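You operate a simulated robot arm through the tools that you are given. There is no shell and no other tool. Be economical: measure what you need, move in short steps, check, and stop when the job is done.

The job below is to be done with a simulated two-armed robot. You get a single attempt, and the scene is never put back.

Task
Peel the teal strip off the wiper rail, rub the gum away and stick it back.
Fine: hold the rail to peel and to rub; lay the strip on the bench meanwhile; white rag back. Set down upright: teal strip. What is to be rubbed or washed off counts as gone when no trace of it is left.

It is judged by the outcome, as a careful person would: the job done as asked, and still so three seconds after it is handed in. It fails if anything else is knocked over, pushed out of place, dropped, spilled or broken.

Robot
Two 6-joint arms with two-finger parallel grippers on one trunk, on a base that drives. Base frame: it is fixed to the floor where the robot stands at the start and does not move with it; the origin is under the middle of the robot, x ahead of it, y to its left, z up; the surface under the hand at the start is at about z = 900. Lengths are in mm, angles in rad, forces in N, time in s.
The left shoulder is at the start at [60, 187, 1197], the right one opposite. With the tool pointing down near the work surface each hand reaches from about 260 to 620 mm from the robot's upright axis, wherever it stands, measured 20 degrees to its own side. Places, roughly: bed of the wiper rail [500, -100, 900]; top of the teal bench [600, 0, 900]. Payload 1.57 kg a hand.
The tool frame of a hand sits at the grasp point between the pads (the TCP): z along the fingers, y along the line on which they close. The tips reach 30 mm beyond it. Largest opening 110 mm; finger width 24, thickness 12; the body of the gripper, 48 by 112 mm, starts 78 mm behind the TCP.
Orientation is that of the tool frame in the base frame, as a unit quaternion [x, y, z, w]. With the fingers straight down and closing along the base's y, the tool's x points along the base's -x, its y along +y and its z along -z.

Tools
- The arms move only by the tool send_rows. It takes "left_moves", "right_moves" or both (then of equal length, played together; a hand with none holds still); each is a list of rows, each a list of 7 numbers: the shift along the base's x, y, z in mm, then the turn, a rotation vector about the base's x, y, z in rad, then the opening, from 0 (shut) to 1 (fully open). In form: [[tx, ty, tz, rx, ry, rz, hand], ...]. A call has 1 to 8 rows; each row shifts and turns the commanded pose from where the row before left it. Rows are played at 5 a second. More than 50 mm and 0.15 rad between two rows, or a gripper value outside its range, and nothing of the call is played. A pose out of reach is approached as far as the arm can. The call stops where the force on the tool passes 40 N (or 10 N more than at its start, if that is more) or the arm is blocked; 0.2 s more then pass. Each finger travels about 153 mm/s and halts on what it meets, pressing with about 32 N; the grip force reading is that of the motor and also rises with nothing between the fingers. The clock runs only during rows and for 0.2 s after the last one: add rows that do not move to give the fingers time. It gives the time, the measured TCP pose, the force on the tool (base axes), the opening and the grip force at its end, in the units of the frame above (readings bear some noise), with the torque about the TCP (base axes, N m) and any sound that the robot's microphone picked up.
- Cameras (640 x 400 px; columns grow to the right, rows downward): "scene" is now at [10.8, -24.2, 1737.3]; the picture's right is [-0.33, -0.94, 0.00], its down [-0.74, 0.26, -0.62] and it looks along [0.59, -0.21, -0.78] (base axes); focal length 280 px, centre (320, 200). "left" rides on the left gripper at [70, -16, -141] in its tool frame; the picture's right is [0.23, 0.97, 0.00], its down [-0.85, 0.20, -0.48] and it looks along [-0.47, 0.11, 0.88] (tool axes); focal length 222 px, centre (320, 200). "right" rides on the right gripper at [70, 16, -141] in its tool frame; the picture's right is [-0.23, 0.97, 0.00], its down [-0.86, -0.20, -0.48] and it looks along [-0.47, -0.11, 0.88] (tool axes); focal length 222 px, centre (320, 200). There is no depth. A picture from a camera that has moved, and an enlarged one, comes with that camera's place and axes in the base frame and with its lens.
- get_image(camera): a new picture of that camera. No time passes.
- raise_lower(by): slides the trunk up (or, below 0, down) by that many mm; the arms and the scene camera ride with it, the base frame stays. It gives what a move gives, with no picture.
- drive_base(legs): drives the robot by 1 to 6 legs, each [ahead, left, turn to the left] in mm, mm and rad, along the robot's own axes; the way and the turn of a leg run together, so that a leg with both is an arc; at most 1500 mm and 3.142 rad a leg. The arms and the cameras ride along, it lands a little off, and it stops where it bumps. It gives what a move gives.
- pan_tilt(pan, tilt): turns the head with the scene camera to pan (to the left, within 1.501 rad either way) and tilt (down, from -0.506 to 1.204), counted from straight ahead of the robot. It gives what a move gives.
- inspect(camera, box): a new picture of the part [left, top, right, bottom] of that camera's present view, enlarged. No time passes.
- hand_in(): hands the job in; it is judged then, once.

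Work in short steps. Places have to be worked out from the pictures, the camera data and where the tool is seen: move nearer, look again, correct. Check each grasp and each placing, and mend what went wrong. You have 120 turns and 108 pictures in all, those below and enlarged ones among them. Open the grippers and draw the arms clear of the work before you hand the job in, unless the task says otherwise; then end with one line.

The tools are called as name(argument=value, ...) on one line, values as JSON. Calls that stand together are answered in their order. send_rows: Moves the arms, as the interface text tells. Its arguments: {"type":"object","properties":{"left_moves":{"type":"array"},"right_moves":{"type":"array"}},"required":[]} The other tools are called the same way: raise_lower (by) slides the trunk up or down; drive_base (legs) drives the base; pan_tilt (pan, tilt) turns the head that bears the scene camera; get_image (camera) takes a picture; inspect (camera, box) takes an enlarged picture of a part of a camera's view; hand_in () hands the job in.

At the start:

```text
t: 0.0
left_ee_pos: [392.9, 104.1, 1151.1]
left_tool_rot: [-0.001, 1.0, 0.0, 0.0]
left_wrist_force: [-0.4, 0.2, -0.4]
left_ft_torque: [-0.03, -0.02, -0.02]
left_gripper_width: 110.4
left_gripper_force: 0.2
right_ee_pos: [320.6, -249.7, 1239.2]
right_tool_rot: [0.0, 1.0, 0.0, 0.0]
right_wrist_force: [-0.3, -0.3, -0.4]
right_ft_torque: [-0.02, -0.02, 0.01]
right_gripper_width: 110.1
right_gripper_force: 0.0
trunk travel left (down, up): [-825.0, 165.0]
robot x, y, heading: [-1.3, -2.2, -0.002]
head pan, tilt: [-0.34, 0.901]
```

scene: 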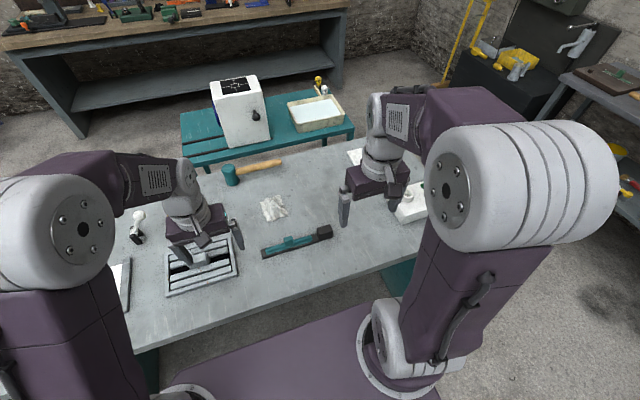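
right: 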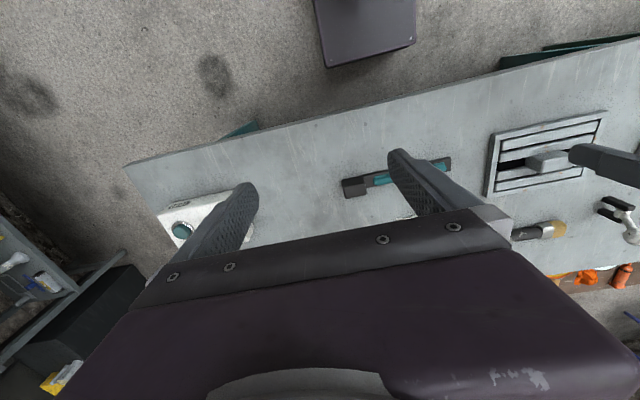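
left: 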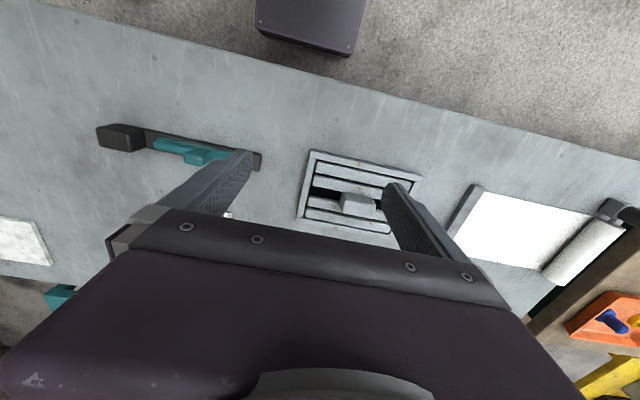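

The rail with a teal strip lies near the middle of the bench. I enlarge the scene view around the rail and the white rag.

inspect(camera="scene", box=[220, 180, 360, 270])

inspect(camera="left", box=[80, 100, 280, 225])

inspect(camera="right", box=[320, 130, 480, 230])

```text
4.44 times, centred on (290, 225) of scene
camera zoom: at [10.8, -24.2, 1737.3], right [-0.33, -0.94, 0.0], down [-0.74, 0.26, -0.62], along [0.59, -0.21, -0.78], focal length 1244 px, centre (453, 89)
```

zoom: 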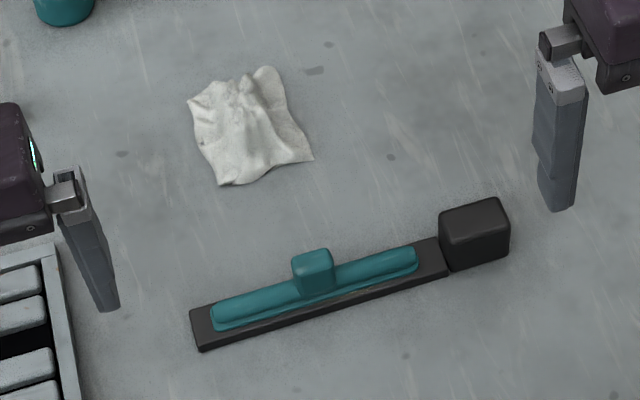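

```text
3.20 times, centred on (180, 162) of left
camera zoom: at [324.0, 87.5, 1293.2], right [-0.23, 0.97, 0.0], down [0.85, 0.2, 0.48], along [0.47, 0.11, -0.88], focal length 711 px, centre (768, 320)
```

zoom: 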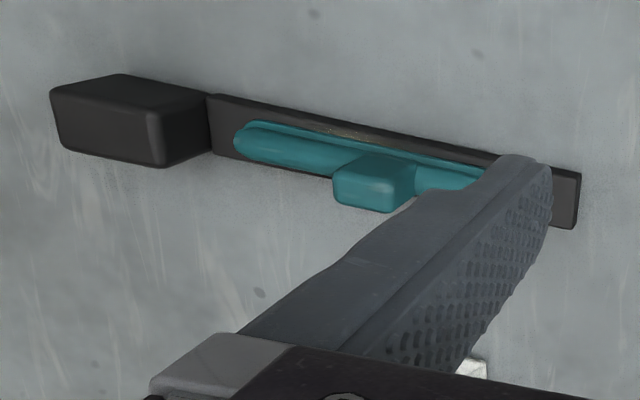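

```text
4.00 times, centred on (400, 180) of right
camera zoom: at [249.4, -233.0, 1381.3], right [0.23, 0.97, 0.0], down [0.86, -0.2, 0.48], along [0.47, -0.11, -0.88], focal length 888 px, centre (0, 280)
```

zoom: 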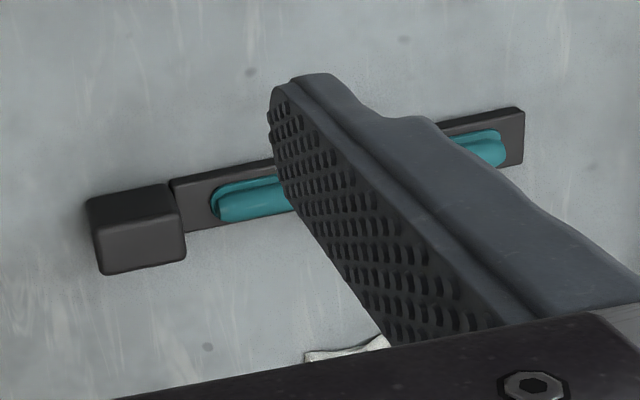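

The rail lies along y: x≈483, from y≈12 to -240. The block end is at y≈-213, the strip knob at about [485,-82] and the rag at about [647,-70]. The bench edge is at x≈320 and the robot base front at about 220, so I drive 80 mm ahead to bring the rag into reach.

drive_base(legs=[[80, 0, 0]])

get_image(camera="scene")

```text
t: 1.1
left_ee_pos: [467.2, 102.9, 1153.6]
left_tool_rot: [0.0, 1.0, 0.0, 0.003]
left_wrist_force: [0.7, -0.6, 0.2]
left_ft_torque: [0.0, -0.06, 0.01]
left_gripper_width: 109.7
left_gripper_force: 0.0
right_ee_pos: [394.0, -250.1, 1242.3]
right_tool_rot: [0.0, 1.0, 0.0, 0.002]
right_wrist_force: [-1.4, 0.3, 0.2]
right_ft_torque: [0.03, -0.04, -0.03]
right_gripper_width: 109.9
right_gripper_force: 0.1
trunk travel left (down, up): [-825.0, 165.0]
robot x, y, heading: [82.3, -0.7, -0.006]
head pan, tilt: [-0.34, 0.901]
```

```text
101 pictures are left
camera scene: at [81.8, -24.4, 1737.4], right [-0.33, -0.94, 0.0], down [-0.74, 0.26, -0.62], along [0.59, -0.21, -0.78], focal length 280 px, centre (320, 200)
```

scene: 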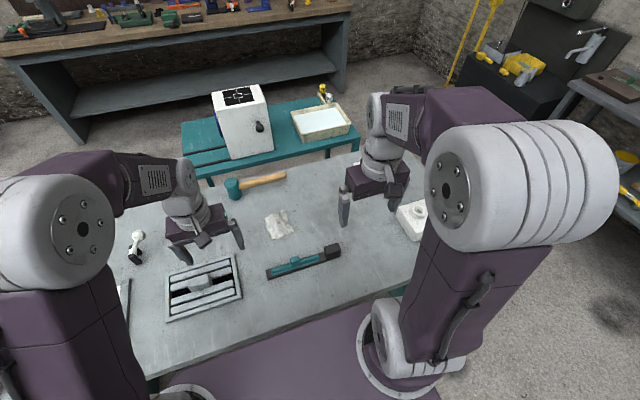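

I turn the right hand 90° to close along x, bringing it over the block of the rail.

send_rows(right_moves=[[10, 0, -10, 0, 0, 0.149, 1], [10, 0, -10, 0, 0, 0.149, 1], [10, 0, -10, 0, 0, 0.149, 1], [10, 0, -10, 0, 0, 0.149, 1], [10, 0, -10, 0, 0, 0.149, 1], [10, 0, -10, 0, 0, 0.149, 1], [10, 0, -10, 0, 0, 0.149, 1], [10, 0, -10, 0, 0, 0.149, 1]])

send_rows(right_moves=[[5, 10, -15, 0, 0, 0.125, 1], [5, 10, -15, 0, 0, 0.125, 1], [0, 10, -15, 0, 0, 0.125, 1], [0, 0, 0, 0, 0, 0, 1]])

get_image(camera="right")

get_image(camera="left")

```text
t: 2.9
left_ee_pos: [471.5, 102.7, 1152.0]
left_tool_rot: [0.0, 1.0, 0.0, 0.0]
left_wrist_force: [-0.8, -1.1, -0.1]
left_ft_torque: [-0.04, 0.02, 0.0]
left_gripper_width: 110.1
left_gripper_force: 0.0
right_ee_pos: [478.3, -249.6, 1158.1]
right_tool_rot: [-0.562, 0.827, 0.0, 0.0]
right_wrist_force: [-0.1, -0.3, 0.6]
right_ft_torque: [-0.01, 0.0, 0.0]
right_gripper_width: 109.9
right_gripper_force: 0.0
trunk travel left (down, up): [-825.0, 165.0]
robot x, y, heading: [79.6, 1.4, -0.002]
head pan, tilt: [-0.34, 0.901]
```

```text
t: 3.9
left_ee_pos: [471.1, 103.3, 1152.5]
left_tool_rot: [-0.001, 1.0, 0.0, 0.0]
left_wrist_force: [0.1, 1.0, 0.0]
left_ft_torque: [0.02, 0.0, -0.03]
left_gripper_width: 109.9
left_gripper_force: 0.1
right_ee_pos: [488.6, -220.1, 1115.4]
right_tool_rot: [-0.707, 0.707, 0.0, 0.0]
right_wrist_force: [0.2, -0.2, -0.2]
right_ft_torque: [-0.01, 0.02, 0.05]
right_gripper_width: 109.7
right_gripper_force: 0.1
trunk travel left (down, up): [-825.0, 165.0]
robot x, y, heading: [78.0, 2.9, 0.004]
head pan, tilt: [-0.34, 0.901]
```

```text
100 pictures are left
camera right: at [471.0, -289.2, 1256.5], right [-0.97, 0.23, 0.0], down [0.2, 0.85, 0.48], along [0.11, 0.47, -0.88], focal length 222 px, centre (320, 200)
```

right: 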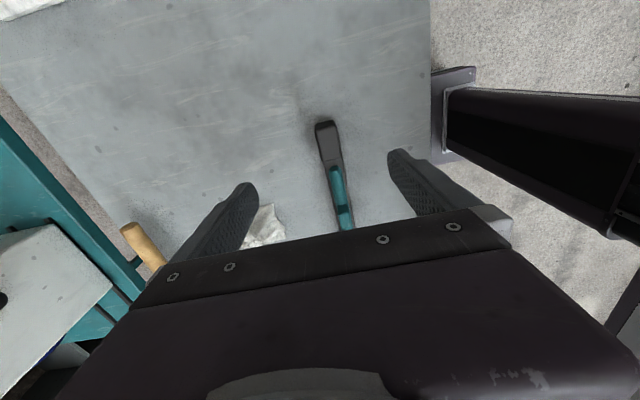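

```text
99 pictures are left
camera left: at [402.6, 87.2, 1293.4], right [-0.23, 0.97, 0.0], down [0.86, 0.2, 0.48], along [0.47, 0.11, -0.88], focal length 222 px, centre (320, 200)
```

left: 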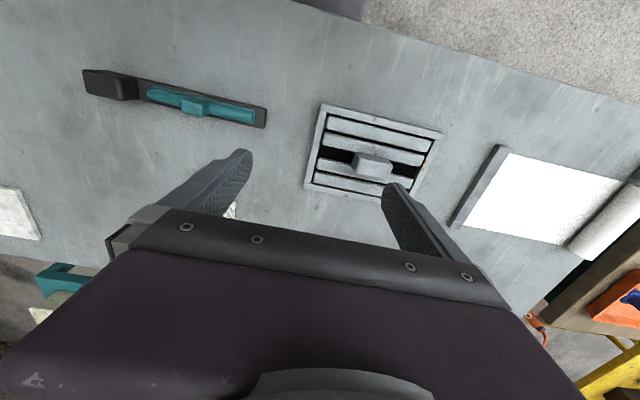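

inspect(camera="right", box=[280, 105, 400, 240])

inspect(camera="left", box=[70, 50, 290, 140])

inspect(camera="scene", box=[240, 200, 360, 290])

```text
2.96 times, centred on (340, 172) of right
camera zoom: at [471.0, -289.2, 1256.5], right [-0.97, 0.23, 0.0], down [0.2, 0.85, 0.48], along [0.11, 0.47, -0.88], focal length 658 px, centre (261, 282)
```

zoom: 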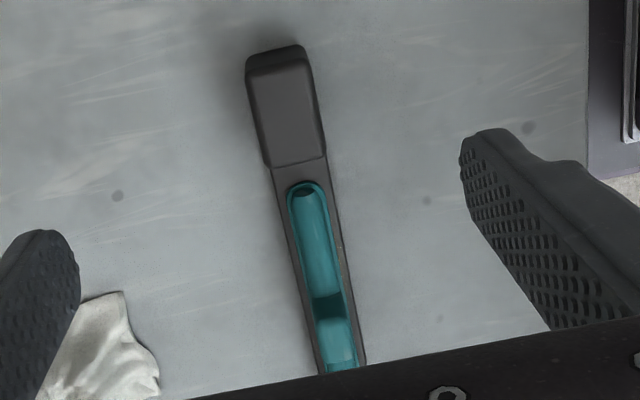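

```text
2.91 times, centred on (180, 95) of left
camera zoom: at [402.6, 87.2, 1293.4], right [-0.23, 0.97, 0.0], down [0.86, 0.2, 0.48], along [0.47, 0.11, -0.88], focal length 646 px, centre (727, 506)
```

zoom: 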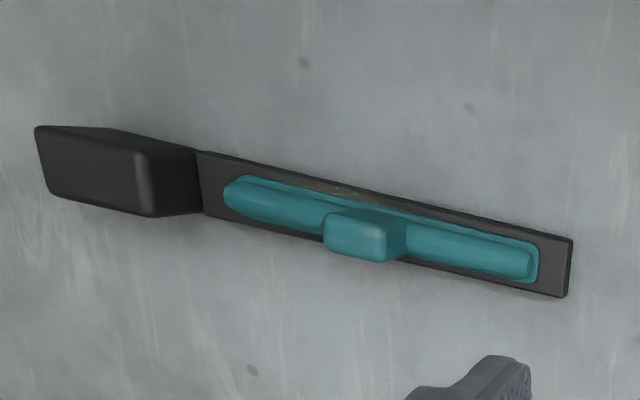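

```text
4.44 times, centred on (300, 245) of scene
camera zoom: at [89.3, -24.3, 1737.3], right [-0.33, -0.94, 0.0], down [-0.74, 0.26, -0.62], along [0.59, -0.21, -0.78], focal length 1244 px, centre (409, 0)
```

zoom: 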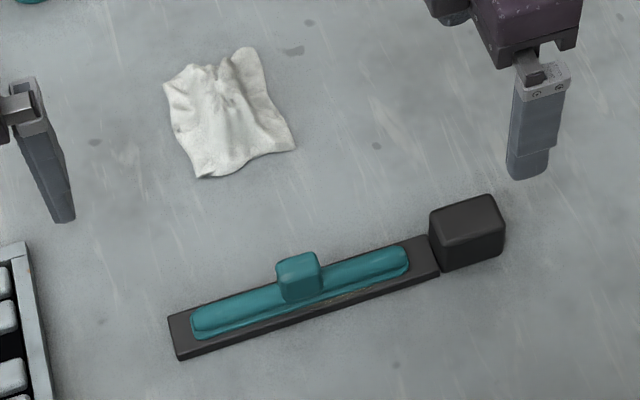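

The block top centre is near [480,-205]. I descend partway and look again to centre on it.

send_rows(right_moves=[[-3, 4, -40, 0, 0, 0, 1], [-3, 4, -40, 0, 0, 0, 1], [-2, 4, -30, 0, 0, 0, 1], [0, 0, 0, 0, 0, 0, 1]])

get_image(camera="right")

inspect(camera="scene", box=[240, 180, 420, 290])

```text
t: 4.9
left_ee_pos: [471.5, 103.8, 1152.2]
left_tool_rot: [0.0, 1.0, 0.0, 0.0]
left_wrist_force: [0.1, -0.1, 0.3]
left_ft_torque: [-0.01, -0.02, -0.02]
left_gripper_width: 110.2
left_gripper_force: 0.1
right_ee_pos: [482.3, -206.6, 1004.4]
right_tool_rot: [-0.706, 0.708, 0.0, 0.0]
right_wrist_force: [-0.8, 0.8, -0.5]
right_ft_torque: [-0.02, 0.03, -0.01]
right_gripper_width: 110.0
right_gripper_force: 0.1
trunk travel left (down, up): [-825.0, 165.0]
robot x, y, heading: [77.7, -0.5, -0.001]
head pan, tilt: [-0.34, 0.901]
```

```text
95 pictures are left
camera right: at [463.3, -277.3, 1146.0], right [-0.97, 0.23, 0.0], down [0.2, 0.85, 0.48], along [0.11, 0.47, -0.88], focal length 222 px, centre (320, 200)
```

right: 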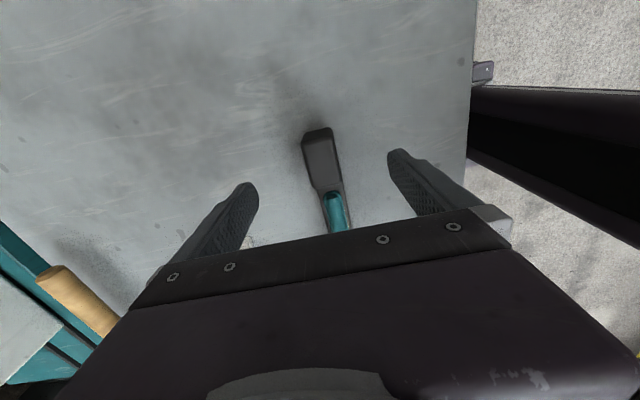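

```text
3.56 times, centred on (330, 235) of scene
camera zoom: at [89.3, -24.2, 1737.3], right [-0.33, -0.94, 0.0], down [-0.74, 0.26, -0.62], along [0.59, -0.21, -0.78], focal length 995 px, centre (284, 76)
```

zoom: 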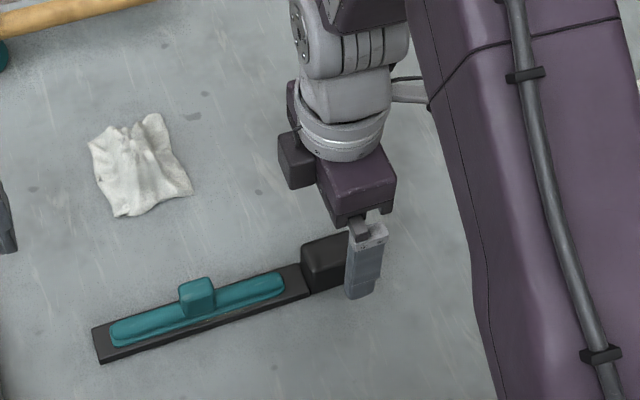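

The block looks centred within a couple of mm. I lower until the tips are near the bench and close.

send_rows(right_moves=[[-2, 0, -30, 0, 0, 0, 1], [0, 0, -30, 0, 0, 0, 1], [0, 0, -8, 0, 0, 0, 1], [0, 0, 0, 0, 0, 0, 1]])

get_image(camera="right")

```text
t: 5.9
left_ee_pos: [471.2, 103.2, 1152.6]
left_tool_rot: [0.0, 1.0, -0.001, 0.0]
left_wrist_force: [-0.1, -0.4, 0.2]
left_ft_torque: [0.02, -0.01, -0.02]
left_gripper_width: 109.9
left_gripper_force: 0.1
right_ee_pos: [478.4, -207.1, 937.7]
right_tool_rot: [-0.705, 0.709, 0.0, 0.0]
right_wrist_force: [-0.2, 0.2, 0.1]
right_ft_torque: [-0.01, -0.01, -0.01]
right_gripper_width: 109.7
right_gripper_force: 0.0
trunk travel left (down, up): [-825.0, 165.0]
robot x, y, heading: [78.9, 0.4, -0.002]
head pan, tilt: [-0.34, 0.901]
```

```text
93 pictures are left
camera right: at [461.3, -277.0, 1078.4], right [-0.97, 0.23, 0.0], down [0.2, 0.85, 0.48], along [0.11, 0.47, -0.88], focal length 222 px, centre (320, 200)
```

right: 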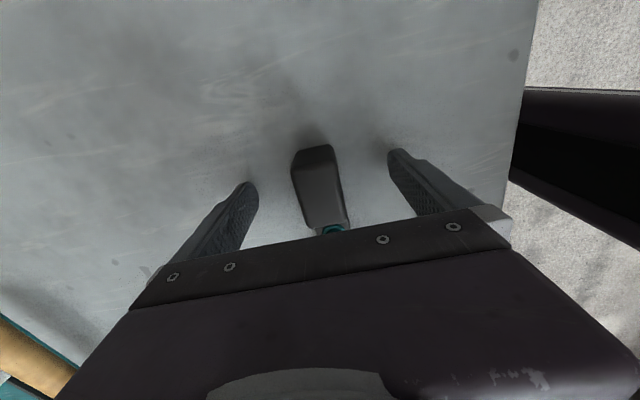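

The block appears slightly to the +x side of centre; I shift +2 mm, close partially and check.

send_rows(right_moves=[[2, 0, 0, 0, 0, 0, 0.6], [0, 0, 0, 0, 0, 0, 0.42], [0, 0, 0, 0, 0, 0, 0.42]])

inspect(camera="right", box=[220, 110, 420, 250])

```text
t: 6.7
left_ee_pos: [472.4, 102.9, 1150.7]
left_tool_rot: [-0.001, 1.0, 0.0, -0.001]
left_wrist_force: [-0.4, 0.1, 0.5]
left_ft_torque: [-0.03, 0.0, 0.01]
left_gripper_width: 109.9
left_gripper_force: 0.0
right_ee_pos: [481.3, -207.8, 937.1]
right_tool_rot: [-0.706, 0.708, 0.0, 0.0]
right_wrist_force: [0.0, -0.8, 0.5]
right_ft_torque: [0.01, -0.01, 0.0]
right_gripper_width: 46.1
right_gripper_force: 0.2
trunk travel left (down, up): [-825.0, 165.0]
robot x, y, heading: [76.8, 0.1, -0.001]
head pan, tilt: [-0.34, 0.901]
```

```text
2.86 times, centred on (320, 180) of right
camera zoom: at [463.6, -277.2, 1078.4], right [-0.97, 0.23, 0.0], down [0.2, 0.85, 0.48], along [0.11, 0.47, -0.88], focal length 635 px, centre (320, 257)
```

zoom: 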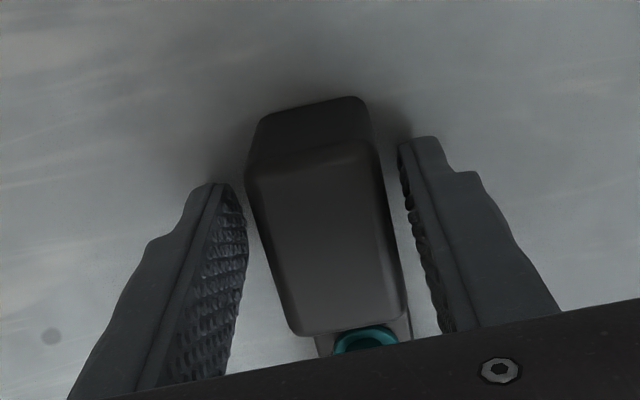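

The block is nicely centred between the fingers. I close the grip.

send_rows(right_moves=[[0, 0, 0, 0, 0, 0, 0.32], [0, 0, 0, 0, 0, 0, 0.26], [0, 0, 0, 0, 0, 0, 0.1], [0, 0, 0, 0, 0, 0, 0], [0, 0, 0, 0, 0, 0, 0]])

inspect(camera="scene", box=[220, 180, 400, 290])

```text
t: 7.9
left_ee_pos: [471.7, 104.1, 1151.7]
left_tool_rot: [0.001, 1.0, -0.001, 0.0]
left_wrist_force: [0.2, -0.1, 0.5]
left_ft_torque: [0.02, -0.01, 0.01]
left_gripper_width: 110.1
left_gripper_force: 0.1
right_ee_pos: [481.2, -208.7, 937.1]
right_tool_rot: [-0.706, 0.708, 0.0, 0.0]
right_wrist_force: [-0.4, 0.5, 0.6]
right_ft_torque: [-0.02, 0.02, 0.07]
right_gripper_width: 31.8
right_gripper_force: 32.1
trunk travel left (down, up): [-825.0, 165.0]
robot x, y, heading: [80.5, -0.7, -0.002]
head pan, tilt: [-0.34, 0.901]
```

```text
3.56 times, centred on (310, 235) of scene
camera zoom: at [89.5, -24.3, 1737.3], right [-0.33, -0.94, 0.0], down [-0.74, 0.26, -0.62], along [0.59, -0.21, -0.78], focal length 995 px, centre (356, 76)
```

zoom: 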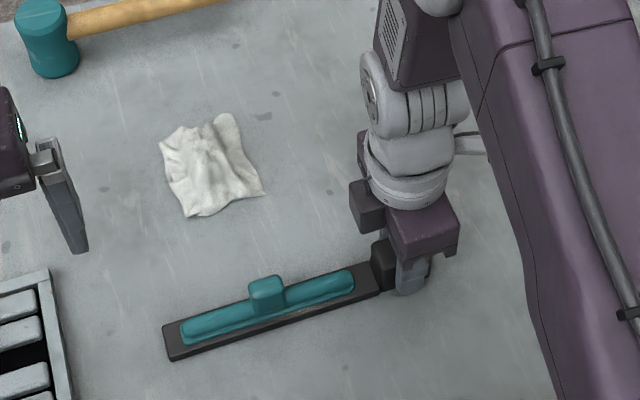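

The rail is held at x≈481. The knob is near [482,-85]; I move the left hand above it.

send_rows(left_moves=[[2, -38, -20, 0, 0, 0, 1], [2, -38, -30, 0, 0, 0, 1], [2, -38, -30, 0, 0, 0, 0.8], [2, -38, -30, 0, 0, 0, 0.7], [2, -37, -30, 0, 0, 0, 0.6], [0, 0, 0, 0, 0, 0, 0.6]])

get_image(camera="left")

inspect(camera="scene", box=[220, 180, 400, 290])

```text
t: 9.3
left_ee_pos: [480.5, -86.9, 1012.3]
left_tool_rot: [0.001, 1.0, 0.0, 0.0]
left_wrist_force: [-0.1, -0.7, -0.2]
left_ft_torque: [0.0, 0.0, 0.0]
left_gripper_width: 66.1
left_gripper_force: 0.0
right_ee_pos: [481.0, -208.4, 937.4]
right_tool_rot: [-0.706, 0.708, 0.0, 0.0]
right_wrist_force: [-0.4, -1.1, 0.7]
right_ft_torque: [0.44, -0.02, -0.03]
right_gripper_width: 31.4
right_gripper_force: 31.8
trunk travel left (down, up): [-825.0, 165.0]
robot x, y, heading: [78.8, 0.3, 0.002]
head pan, tilt: [-0.34, 0.901]
```

```text
90 pictures are left
camera left: at [411.7, -101.5, 1154.3], right [-0.23, 0.97, 0.0], down [0.86, 0.2, 0.48], along [0.47, 0.11, -0.88], focal length 222 px, centre (320, 200)
```

left: 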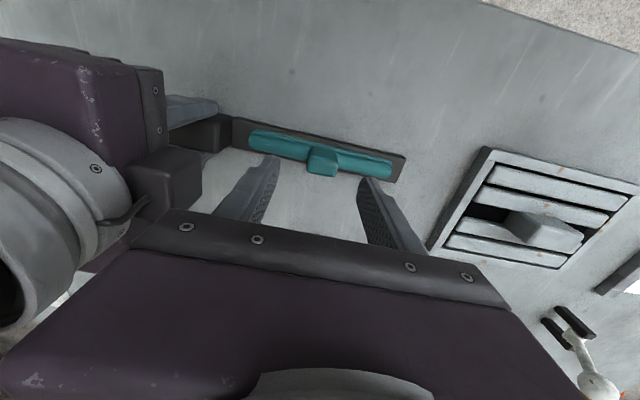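

```text
3.56 times, centred on (310, 235) of scene
camera zoom: at [89.5, -24.0, 1737.3], right [-0.33, -0.94, 0.0], down [-0.74, 0.26, -0.62], along [0.59, -0.21, -0.78], focal length 995 px, centre (356, 76)
```

zoom: 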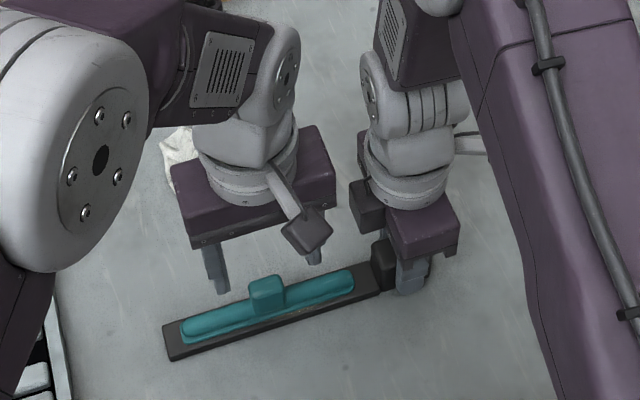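

The knob sits at about [483,-83]. I lower to where the tips are just above the knob and look.

send_rows(left_moves=[[2, 3, -20, 0, 0, 0, 0.6], [0, 0, -22, 0, 0, 0, 0.6], [0, 0, 0, 0, 0, 0, 0.6]])

inspect(camera="left", box=[200, 80, 440, 230])

inspect(camera="scene", box=[240, 210, 340, 280])

```text
t: 10.1
left_ee_pos: [483.3, -83.1, 970.2]
left_tool_rot: [0.0, 1.0, 0.0, 0.0]
left_wrist_force: [-0.4, 0.3, 0.0]
left_ft_torque: [-0.02, 0.0, 0.03]
left_gripper_width: 65.9
left_gripper_force: 0.1
right_ee_pos: [480.7, -207.0, 936.5]
right_tool_rot: [-0.706, 0.708, 0.0, 0.0]
right_wrist_force: [0.0, -0.3, 0.4]
right_ft_torque: [-0.04, 0.02, 0.0]
right_gripper_width: 31.6
right_gripper_force: 31.1
trunk travel left (down, up): [-825.0, 165.0]
robot x, y, heading: [78.4, -0.3, 0.001]
head pan, tilt: [-0.34, 0.901]
```

```text
2.67 times, centred on (320, 155) of left
camera zoom: at [414.5, -98.9, 1111.8], right [-0.23, 0.97, 0.0], down [0.85, 0.2, 0.48], along [0.47, 0.11, -0.88], focal length 592 px, centre (320, 320)
```

zoom: 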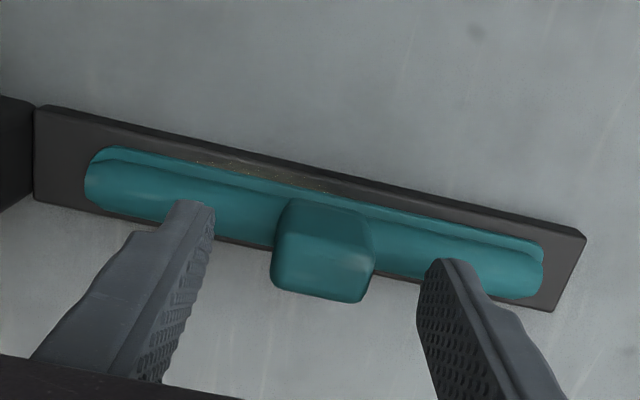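

```text
5.71 times, centred on (290, 245) of scene
camera zoom: at [89.3, -24.3, 1737.3], right [-0.33, -0.94, 0.0], down [-0.74, 0.26, -0.62], along [0.59, -0.21, -0.78], focal length 1599 px, centre (491, -57)
```

zoom: 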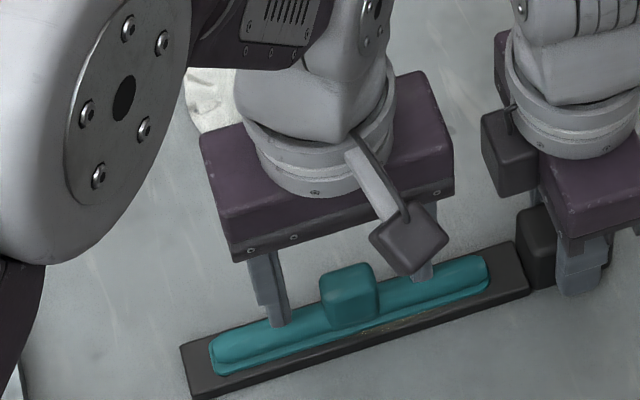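

The knob top appears at about z≈948, with its centre between the fingers. I lower another 12 mm and check clearance above the strip body.

send_rows(left_moves=[[0, 2, -7, 0, 0, 0, 0.6], [0, 0, -6, 0, 0, 0, 0.45], [0, 0, 0, 0, 0, 0, 0.4], [0, 0, 0, 0, 0, 0, 0.4]])

inspect(camera="left", box=[200, 80, 440, 230])

inspect(camera="scene", box=[240, 210, 340, 280])

```text
t: 11.1
left_ee_pos: [483.3, -81.4, 956.4]
left_tool_rot: [0.0, 1.0, 0.0, 0.0]
left_wrist_force: [-0.1, 0.0, 0.4]
left_ft_torque: [0.0, 0.05, -0.04]
left_gripper_width: 43.7
left_gripper_force: 0.0
right_ee_pos: [481.0, -207.3, 937.1]
right_tool_rot: [-0.706, 0.708, 0.001, 0.0]
right_wrist_force: [-0.5, 0.3, 0.4]
right_ft_torque: [-0.02, 0.03, 0.01]
right_gripper_width: 31.5
right_gripper_force: 31.8
trunk travel left (down, up): [-825.0, 165.0]
robot x, y, heading: [82.7, -0.7, 0.002]
head pan, tilt: [-0.34, 0.901]
```

```text
2.67 times, centred on (320, 155) of left
camera zoom: at [414.5, -96.7, 1098.3], right [-0.23, 0.97, 0.0], down [0.86, 0.2, 0.48], along [0.47, 0.11, -0.88], focal length 592 px, centre (320, 320)
```

zoom: 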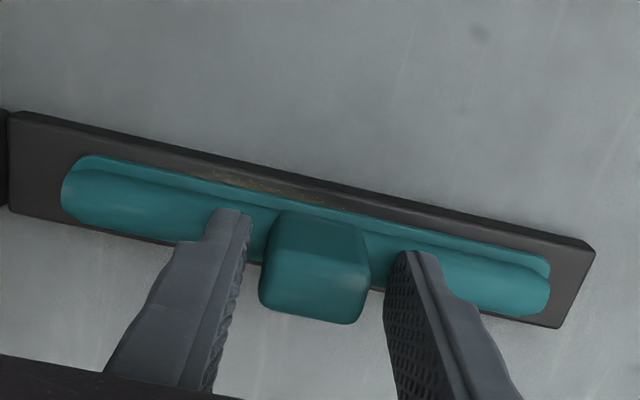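

```text
5.71 times, centred on (290, 245) of scene
camera zoom: at [89.5, -24.3, 1737.3], right [-0.33, -0.94, 0.0], down [-0.74, 0.26, -0.62], along [0.59, -0.21, -0.78], focal length 1599 px, centre (491, -57)
```

zoom: 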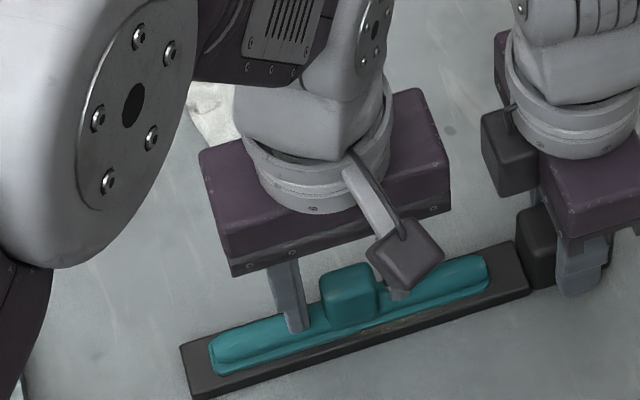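

The knob is centred between the fingers. I close on it.

send_rows(left_moves=[[0, 0, -2, 0, 0, 0, 0.3], [0, 0, 0, 0, 0, 0, 0.1], [0, 0, 0, 0, 0, 0, 0], [0, 0, 0, 0, 0, 0, 0]])

inspect(camera="left", box=[200, 80, 440, 230])

```text
t: 12.1
left_ee_pos: [482.5, -80.6, 954.5]
left_tool_rot: [0.001, 1.0, 0.0, 0.001]
left_wrist_force: [0.3, 1.0, 8.1]
left_ft_torque: [0.01, 0.04, -0.04]
left_gripper_width: 28.8
left_gripper_force: 31.7
right_ee_pos: [480.9, -207.9, 937.0]
right_tool_rot: [-0.706, 0.708, 0.0, 0.0]
right_wrist_force: [0.9, -0.6, -3.7]
right_ft_torque: [-0.2, -0.01, -0.03]
right_gripper_width: 31.5
right_gripper_force: 32.1
trunk travel left (down, up): [-825.0, 165.0]
robot x, y, heading: [80.5, 0.2, 0.0]
head pan, tilt: [-0.34, 0.901]
```

```text
2.67 times, centred on (320, 155) of left
camera zoom: at [414.7, -97.0, 1096.6], right [-0.23, 0.97, 0.0], down [0.85, 0.2, 0.48], along [0.47, 0.11, -0.88], focal length 592 px, centre (320, 320)
```

zoom: 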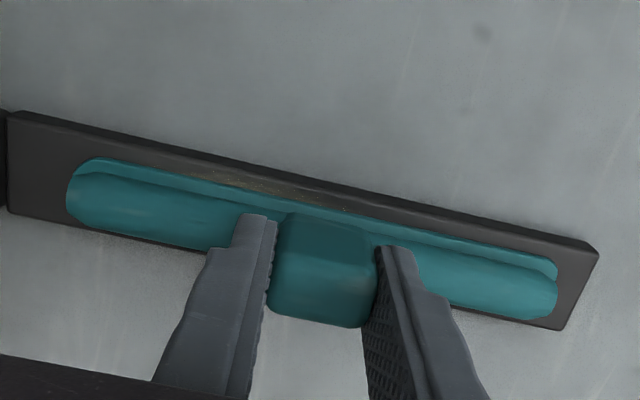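

A firm hold, with fingertips resting on the strip top (TCP z≈954.5 when stuck). I lift gently while the right hand holds the rail.

send_rows(left_moves=[[0, 0, 2, 0, 0, 0, 0], [0, 0, 3, 0, 0, 0, 0], [0, 0, 3, 0, 0, 0, 0], [0, 0, 4, 0, 0, 0, 0]])

inspect(camera="scene", box=[240, 200, 360, 290])

```text
t: 13.1
left_ee_pos: [482.6, -80.4, 965.9]
left_tool_rot: [0.0, 1.0, 0.0, 0.0]
left_wrist_force: [-0.4, -0.2, -4.6]
left_ft_torque: [-0.02, -0.03, 0.01]
left_gripper_width: 28.8
left_gripper_force: 31.9
right_ee_pos: [480.7, -208.2, 937.6]
right_tool_rot: [-0.705, 0.709, 0.0, 0.0]
right_wrist_force: [-0.3, 0.7, 4.4]
right_ft_torque: [0.24, -0.01, 0.01]
right_gripper_width: 31.2
right_gripper_force: 32.1
trunk travel left (down, up): [-825.0, 165.0]
robot x, y, heading: [79.1, -1.9, -0.003]
head pan, tilt: [-0.34, 0.901]
```

```text
4.44 times, centred on (300, 245) of scene
camera zoom: at [89.8, -24.3, 1737.3], right [-0.33, -0.94, 0.0], down [-0.74, 0.26, -0.62], along [0.58, -0.21, -0.78], focal length 1244 px, centre (409, 0)
```

zoom: 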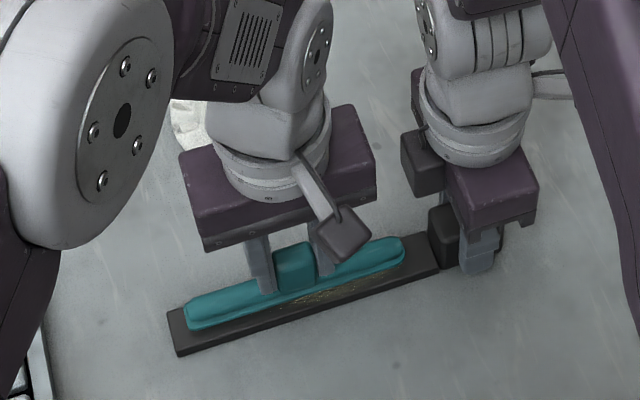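

The strip is coming up, with a little pull still on it. I raise further.

send_rows(left_moves=[[0, 0, 10, 0, 0, 0, 0], [0, 0, 15, 0, 0, 0, 0], [0, 0, 20, 0, 0, 0, 0], [0, 0, 0, 0, 0, 0, 0]])

inspect(camera="scene", box=[240, 190, 360, 280])

get_image(camera="left")

```text
t: 14.1
left_ee_pos: [483.7, -80.8, 1011.6]
left_tool_rot: [0.0, 1.0, 0.0, 0.0]
left_wrist_force: [0.8, -0.1, -0.7]
left_ft_torque: [-0.01, -0.02, 0.02]
left_gripper_width: 28.8
left_gripper_force: 31.9
right_ee_pos: [480.4, -208.1, 937.2]
right_tool_rot: [-0.706, 0.708, 0.0, 0.0]
right_wrist_force: [-0.3, 0.1, 0.9]
right_ft_torque: [-0.01, -0.03, -0.05]
right_gripper_width: 31.4
right_gripper_force: 32.0
trunk travel left (down, up): [-825.0, 165.0]
robot x, y, heading: [78.5, 0.8, 0.001]
head pan, tilt: [-0.34, 0.901]
```

```text
4.44 times, centred on (300, 235) of scene
camera zoom: at [89.5, -24.2, 1737.3], right [-0.33, -0.94, 0.0], down [-0.74, 0.26, -0.62], along [0.59, -0.21, -0.78], focal length 1244 px, centre (409, 44)
```

zoom: 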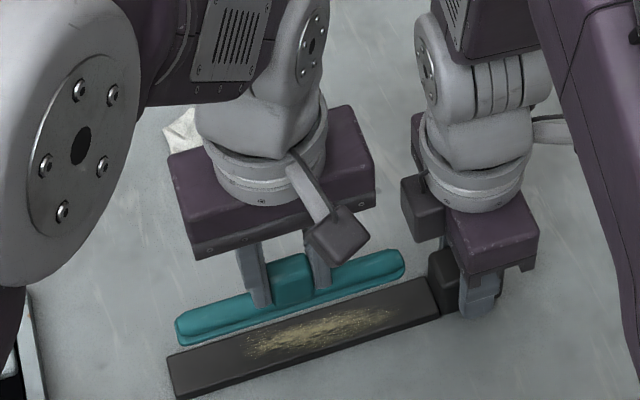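

```text
81 pictures are left
camera left: at [414.8, -96.9, 1154.0], right [-0.23, 0.97, 0.0], down [0.86, 0.2, 0.48], along [0.47, 0.11, -0.88], focal length 222 px, centre (320, 200)
```

left: 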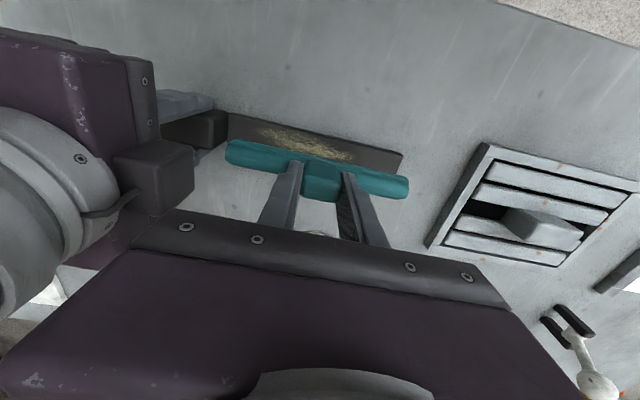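

The strip is off and the gum lies on the rail. I carry the strip toward the robot to lay it at about [408,-60].

send_rows(left_moves=[[-25, 5, 0, 0, 0, 0, 0], [-25, 5, 0, 0, 0, 0, 0], [-25, 10, -10, 0, 0, 0, 0], [0, 0, -25, 0, 0, 0, 0], [0, 0, -20, 0, 0, 0, 0], [0, 0, -4, 0, 0, 0, 0], [0, 0, 0, 0, 0, 0, 0]])

inspect(camera="scene", box=[230, 200, 370, 310])

```text
t: 15.7
left_ee_pos: [408.9, -60.9, 952.8]
left_tool_rot: [0.001, 1.0, -0.001, 0.0]
left_wrist_force: [-0.3, 0.4, -0.5]
left_ft_torque: [-0.02, -0.01, 0.01]
left_gripper_width: 28.8
left_gripper_force: 31.9
right_ee_pos: [481.0, -207.8, 938.3]
right_tool_rot: [-0.706, 0.708, 0.0, 0.0]
right_wrist_force: [0.7, -0.5, 0.9]
right_ft_torque: [-0.07, 0.01, -0.02]
right_gripper_width: 31.5
right_gripper_force: 32.3
trunk travel left (down, up): [-825.0, 165.0]
robot x, y, heading: [80.7, -1.9, 0.002]
head pan, tilt: [-0.34, 0.901]
```

```text
3.64 times, centred on (300, 255) of scene
camera zoom: at [89.5, -24.4, 1737.3], right [-0.33, -0.94, 0.0], down [-0.74, 0.26, -0.62], along [0.59, -0.21, -0.78], focal length 1018 px, centre (393, 0)
```

zoom: 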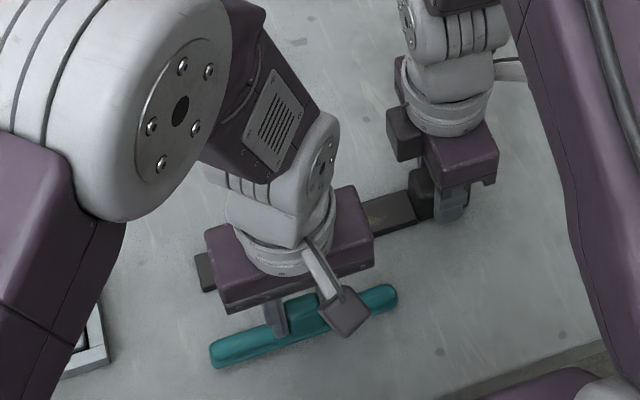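

Clear of everything. I lower in small steps until it touches.

send_rows(left_moves=[[0, 0, -3, 0, 0, 0, 0], [0, 0, -2, 0, 0, 0, 0], [0, 0, -2, 0, 0, 0, 0], [0, 0, 0, 0, 0, 0, 0]])

```text
t: 16.7
left_ee_pos: [408.9, -60.7, 945.7]
left_tool_rot: [-0.001, 1.0, 0.0, -0.001]
left_wrist_force: [-0.3, -0.6, -0.2]
left_ft_torque: [-0.01, -0.02, -0.01]
left_gripper_width: 28.6
left_gripper_force: 32.4
right_ee_pos: [481.6, -207.1, 937.2]
right_tool_rot: [-0.706, 0.708, 0.0, -0.001]
right_wrist_force: [0.4, 0.0, 0.4]
right_ft_torque: [-0.03, 0.0, 0.01]
right_gripper_width: 31.8
right_gripper_force: 31.9
trunk travel left (down, up): [-825.0, 165.0]
robot x, y, heading: [78.3, 3.6, 0.005]
head pan, tilt: [-0.34, 0.901]
```

send_rows(left_moves=[[0, 0, -1.5, 0, 0, 0, 0], [0, 0, -1.5, 0, 0, 0, 0], [0, 0, 0, 0, 0, 0, 0]])

```text
t: 17.5
left_ee_pos: [408.0, -60.0, 943.0]
left_tool_rot: [0.0, 1.0, 0.0, 0.001]
left_wrist_force: [0.8, 1.9, 9.2]
left_ft_torque: [0.09, 0.02, 0.03]
left_gripper_width: 29.0
left_gripper_force: 32.1
right_ee_pos: [480.9, -207.0, 938.5]
right_tool_rot: [-0.706, 0.709, 0.0, 0.0]
right_wrist_force: [0.3, -0.3, 0.4]
right_ft_torque: [-0.1, 0.02, 0.0]
right_gripper_width: 31.6
right_gripper_force: 32.1
trunk travel left (down, up): [-825.0, 165.0]
robot x, y, heading: [79.7, -0.1, -0.005]
head pan, tilt: [-0.34, 0.901]
```

Contact at 943 (9 N). I release and rise straight up.

send_rows(left_moves=[[0, 0, 1, 0, 0, 0, 0.3], [0, 0, 0, 0, 0, 0, 0.5], [0, 0, 15, 0, 0, 0, 0.5], [0, 0, 30, 0, 0, 0, 0.5], [0, 0, 40, 0, 0, 0, 0.5]])

get_image(camera="left")

```text
t: 18.7
left_ee_pos: [408.5, -58.7, 1028.4]
left_tool_rot: [0.0, 1.0, 0.0, 0.0]
left_wrist_force: [0.2, 0.7, -0.9]
left_ft_torque: [0.02, -0.05, 0.02]
left_gripper_width: 54.9
left_gripper_force: 0.0
right_ee_pos: [481.0, -207.5, 938.3]
right_tool_rot: [-0.706, 0.708, 0.0, 0.001]
right_wrist_force: [0.7, -0.6, 0.1]
right_ft_torque: [-0.1, -0.02, -0.02]
right_gripper_width: 32.0
right_gripper_force: 32.0
trunk travel left (down, up): [-825.0, 165.0]
robot x, y, heading: [78.9, 1.3, 0.001]
head pan, tilt: [-0.34, 0.901]
```

```text
79 pictures are left
camera left: at [339.7, -76.1, 1170.1], right [-0.23, 0.97, 0.0], down [0.86, 0.2, 0.48], along [0.47, 0.11, -0.88], focal length 222 px, centre (320, 200)
```

left: 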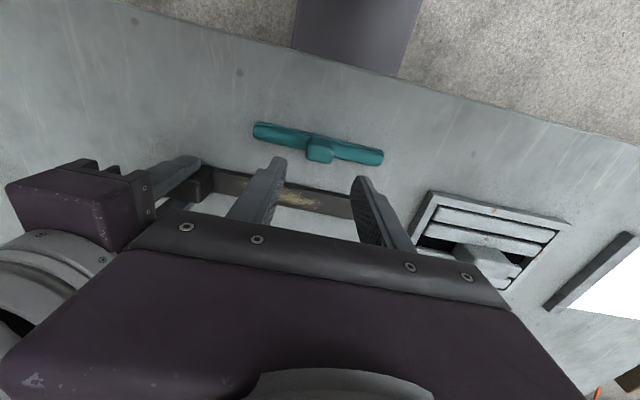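

The strip stands upright at [408,-60]. I now move the left hand over the rag, near [640,-70].

send_rows(left_moves=[[40, 0, 10, 0, 0, 0, 0.5], [40, 0, 0, 0, 0, 0, 0.5], [40, 0, 0, 0, 0, 0, 0.5], [40, -2, 0, 0, 0, 0, 0.5], [35, -5, 0, 0, 0, 0, 0.5], [30, -5, 0, 0, 0, 0, 0.6], [0, 0, 0, 0, 0, 0, 0.7]])

get_image(camera="left")

get_image(camera="scene")

```text
t: 20.3
left_ee_pos: [614.8, -67.2, 1038.4]
left_tool_rot: [-0.001, 1.0, 0.0, 0.0]
left_wrist_force: [-0.6, 0.1, 0.0]
left_ft_torque: [0.04, 0.0, 0.01]
left_gripper_width: 77.1
left_gripper_force: 0.1
left hand out of reach, approached as far as the arm can: row 6
right_ee_pos: [481.4, -208.6, 937.7]
right_tool_rot: [-0.706, 0.708, 0.0, 0.0]
right_wrist_force: [0.0, -0.7, 1.3]
right_ft_torque: [-0.12, 0.05, 0.02]
right_gripper_width: 31.4
right_gripper_force: 32.5
trunk travel left (down, up): [-825.0, 165.0]
robot x, y, heading: [77.0, 0.2, -0.0]
head pan, tilt: [-0.34, 0.901]
```

```text
78 pictures are left
camera left: at [545.6, -83.2, 1180.4], right [-0.23, 0.97, 0.0], down [0.86, 0.2, 0.48], along [0.47, 0.11, -0.88], focal length 222 px, centre (320, 200)
```

left: 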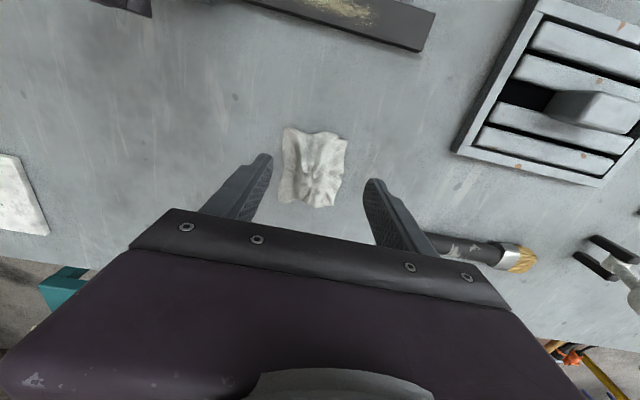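

```text
77 pictures are left
camera scene: at [89.5, -24.3, 1737.3], right [-0.33, -0.94, 0.0], down [-0.74, 0.26, -0.62], along [0.59, -0.21, -0.78], focal length 280 px, centre (320, 200)
```

scene: 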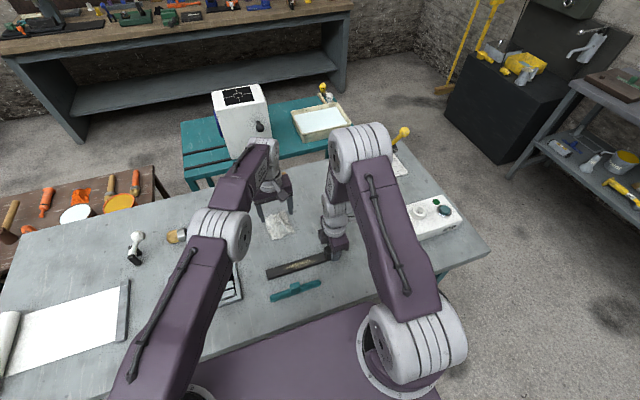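

The rag is centred near [645,-67], just beyond reach upright. Tilting the hand forward about y extends the reach, so I try this and see where it lands.

send_rows(left_moves=[[0, 0, 0, 0, -0.14, 0, 0.7], [0, 0, 0, 0, -0.14, 0, 0.7], [0, 0, 0, 0, -0.12, 0, 0.7], [0, 0, 0, 0, 0, 0, 0.7]])

```text
t: 21.3
left_ee_pos: [614.9, -67.4, 1039.0]
left_tool_rot: [0.001, 0.98, 0.0, 0.199]
left_wrist_force: [-0.7, 1.4, -0.5]
left_ft_torque: [0.0, 0.01, -0.02]
left_gripper_width: 77.1
left_gripper_force: 0.0
right_ee_pos: [480.7, -207.4, 936.7]
right_tool_rot: [-0.706, 0.708, 0.0, 0.0]
right_wrist_force: [-1.2, 0.3, 0.5]
right_ft_torque: [0.18, 0.0, 0.05]
right_gripper_width: 31.4
right_gripper_force: 32.0
trunk travel left (down, up): [-825.0, 165.0]
robot x, y, heading: [77.8, -0.0, -0.001]
head pan, tilt: [-0.34, 0.901]
```

The tilt points the fingers forward. I advance and descend partway over the rag, then look.

send_rows(left_moves=[[10, 0, -20, 0, 0, 0, 0.7], [10, 0, -25, 0, 0, 0, 0.7], [0, 0, -20, 0, 0, 0, 0.7], [0, 0, 0, 0, 0, 0, 0.7]])

get_image(camera="left")

inspect(camera="scene", box=[220, 170, 340, 260])

```text
t: 22.3
left_ee_pos: [636.1, -65.4, 974.2]
left_tool_rot: [0.0, 0.98, 0.0, 0.199]
left_wrist_force: [1.0, 0.4, -0.5]
left_ft_torque: [0.01, 0.02, -0.03]
left_gripper_width: 77.2
left_gripper_force: 0.1
right_ee_pos: [481.7, -207.6, 936.2]
right_tool_rot: [-0.705, 0.709, -0.001, -0.001]
right_wrist_force: [-0.1, 0.8, -0.3]
right_ft_torque: [0.06, 0.01, 0.06]
right_gripper_width: 31.5
right_gripper_force: 32.2
trunk travel left (down, up): [-825.0, 165.0]
robot x, y, heading: [81.8, -0.3, -0.0]
head pan, tilt: [-0.34, 0.901]
```

```text
76 pictures are left
camera left: at [517.5, -82.5, 1076.6], right [-0.21, 0.97, -0.09], down [0.6, 0.2, 0.77], along [0.77, 0.11, -0.63], focal length 222 px, centre (320, 200)
```

left: 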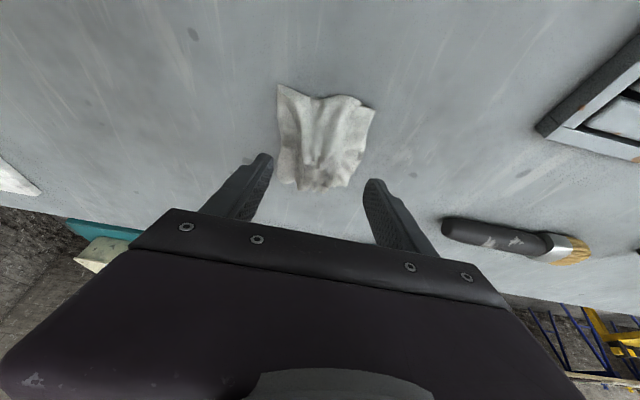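

```text
4.44 times, centred on (280, 215) of scene
camera zoom: at [89.6, -24.3, 1737.3], right [-0.33, -0.94, 0.0], down [-0.74, 0.26, -0.62], along [0.58, -0.21, -0.78], focal length 1244 px, centre (498, 133)
```

zoom: 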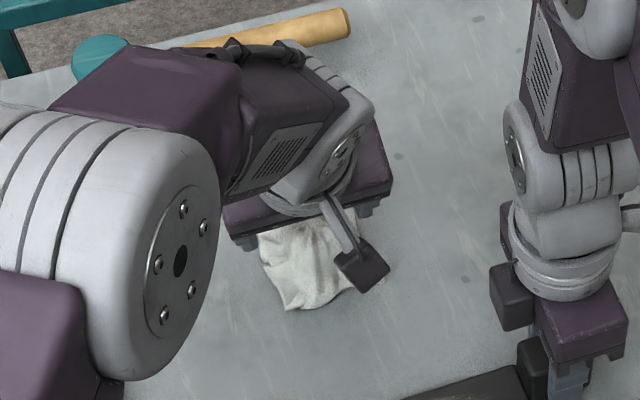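

The rag spans x 600–690, y -106 to -27, and my tips are above its centre. I open wide, descend around it and close.

send_rows(left_moves=[[0, -1, 0, 0, 0, 0, 0.95], [0, -1, -15, 0, 0, 0, 0.95], [0, 0, -15, 0, 0, 0, 0.95], [0, 0, -5, 0, 0, 0, 0.95], [0, 0, 0, 0, 0, 0, 0.95]])

get_image(camera="left")

```text
t: 23.5
left_ee_pos: [635.7, -68.1, 939.1]
left_tool_rot: [-0.001, 0.98, 0.001, 0.199]
left_wrist_force: [-0.1, 0.0, 0.2]
left_ft_torque: [0.04, -0.02, 0.0]
left_gripper_width: 104.5
left_gripper_force: 0.1
right_ee_pos: [481.2, -208.9, 936.2]
right_tool_rot: [-0.705, 0.709, 0.0, 0.0]
right_wrist_force: [-0.5, 0.1, 0.9]
right_ft_torque: [0.04, 0.01, -0.02]
right_gripper_width: 31.7
right_gripper_force: 32.0
trunk travel left (down, up): [-825.0, 165.0]
robot x, y, heading: [81.2, -0.4, 0.002]
head pan, tilt: [-0.34, 0.901]
```

```text
74 pictures are left
camera left: at [516.7, -84.5, 1041.9], right [-0.21, 0.97, -0.09], down [0.6, 0.2, 0.77], along [0.77, 0.11, -0.63], focal length 222 px, centre (320, 200)
```

left: 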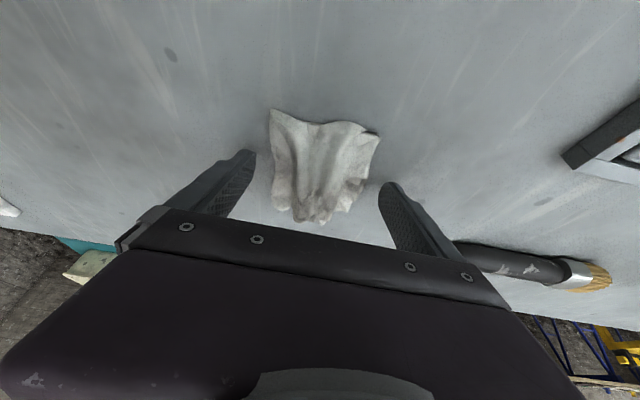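

Fingers straddle the rag. I close slowly.

send_rows(left_moves=[[0, 0, 0, 0, 0, 0, 0.7], [0, 0, 0, 0, 0, 0, 0.5], [0, 0, 0, 0, 0, 0, 0.3], [0, 0, 0, 0, 0, 0, 0.1], [0, 0, 0, 0, 0, 0, 0], [0, 0, 0, 0, 0, 0, 0]])

get_image(camera="left")

```text
t: 24.9
left_ee_pos: [635.6, -68.5, 938.8]
left_tool_rot: [0.0, 0.98, 0.0, 0.198]
left_wrist_force: [0.2, 0.0, 0.7]
left_ft_torque: [0.02, 0.02, -0.02]
left_gripper_width: 75.0
left_gripper_force: 31.8
right_ee_pos: [482.4, -208.4, 937.3]
right_tool_rot: [-0.706, 0.709, 0.0, 0.0]
right_wrist_force: [0.4, 0.1, 0.3]
right_ft_torque: [-0.03, -0.01, 0.03]
right_gripper_width: 31.8
right_gripper_force: 31.7
trunk travel left (down, up): [-825.0, 165.0]
robot x, y, heading: [78.1, 0.7, -0.002]
head pan, tilt: [-0.34, 0.901]
```

```text
73 pictures are left
camera left: at [516.7, -84.4, 1041.9], right [-0.21, 0.97, -0.09], down [0.6, 0.2, 0.77], along [0.77, 0.11, -0.63], focal length 222 px, centre (320, 200)
```

left: 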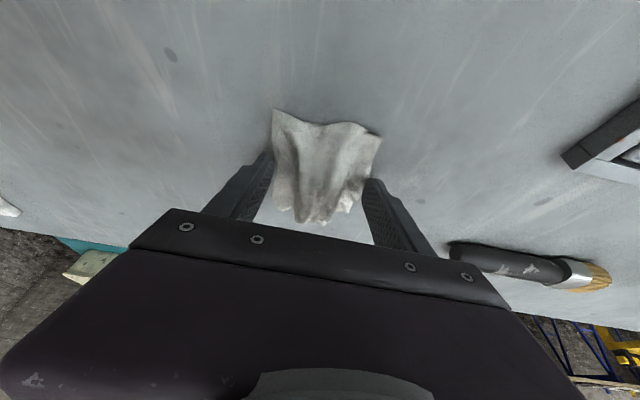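

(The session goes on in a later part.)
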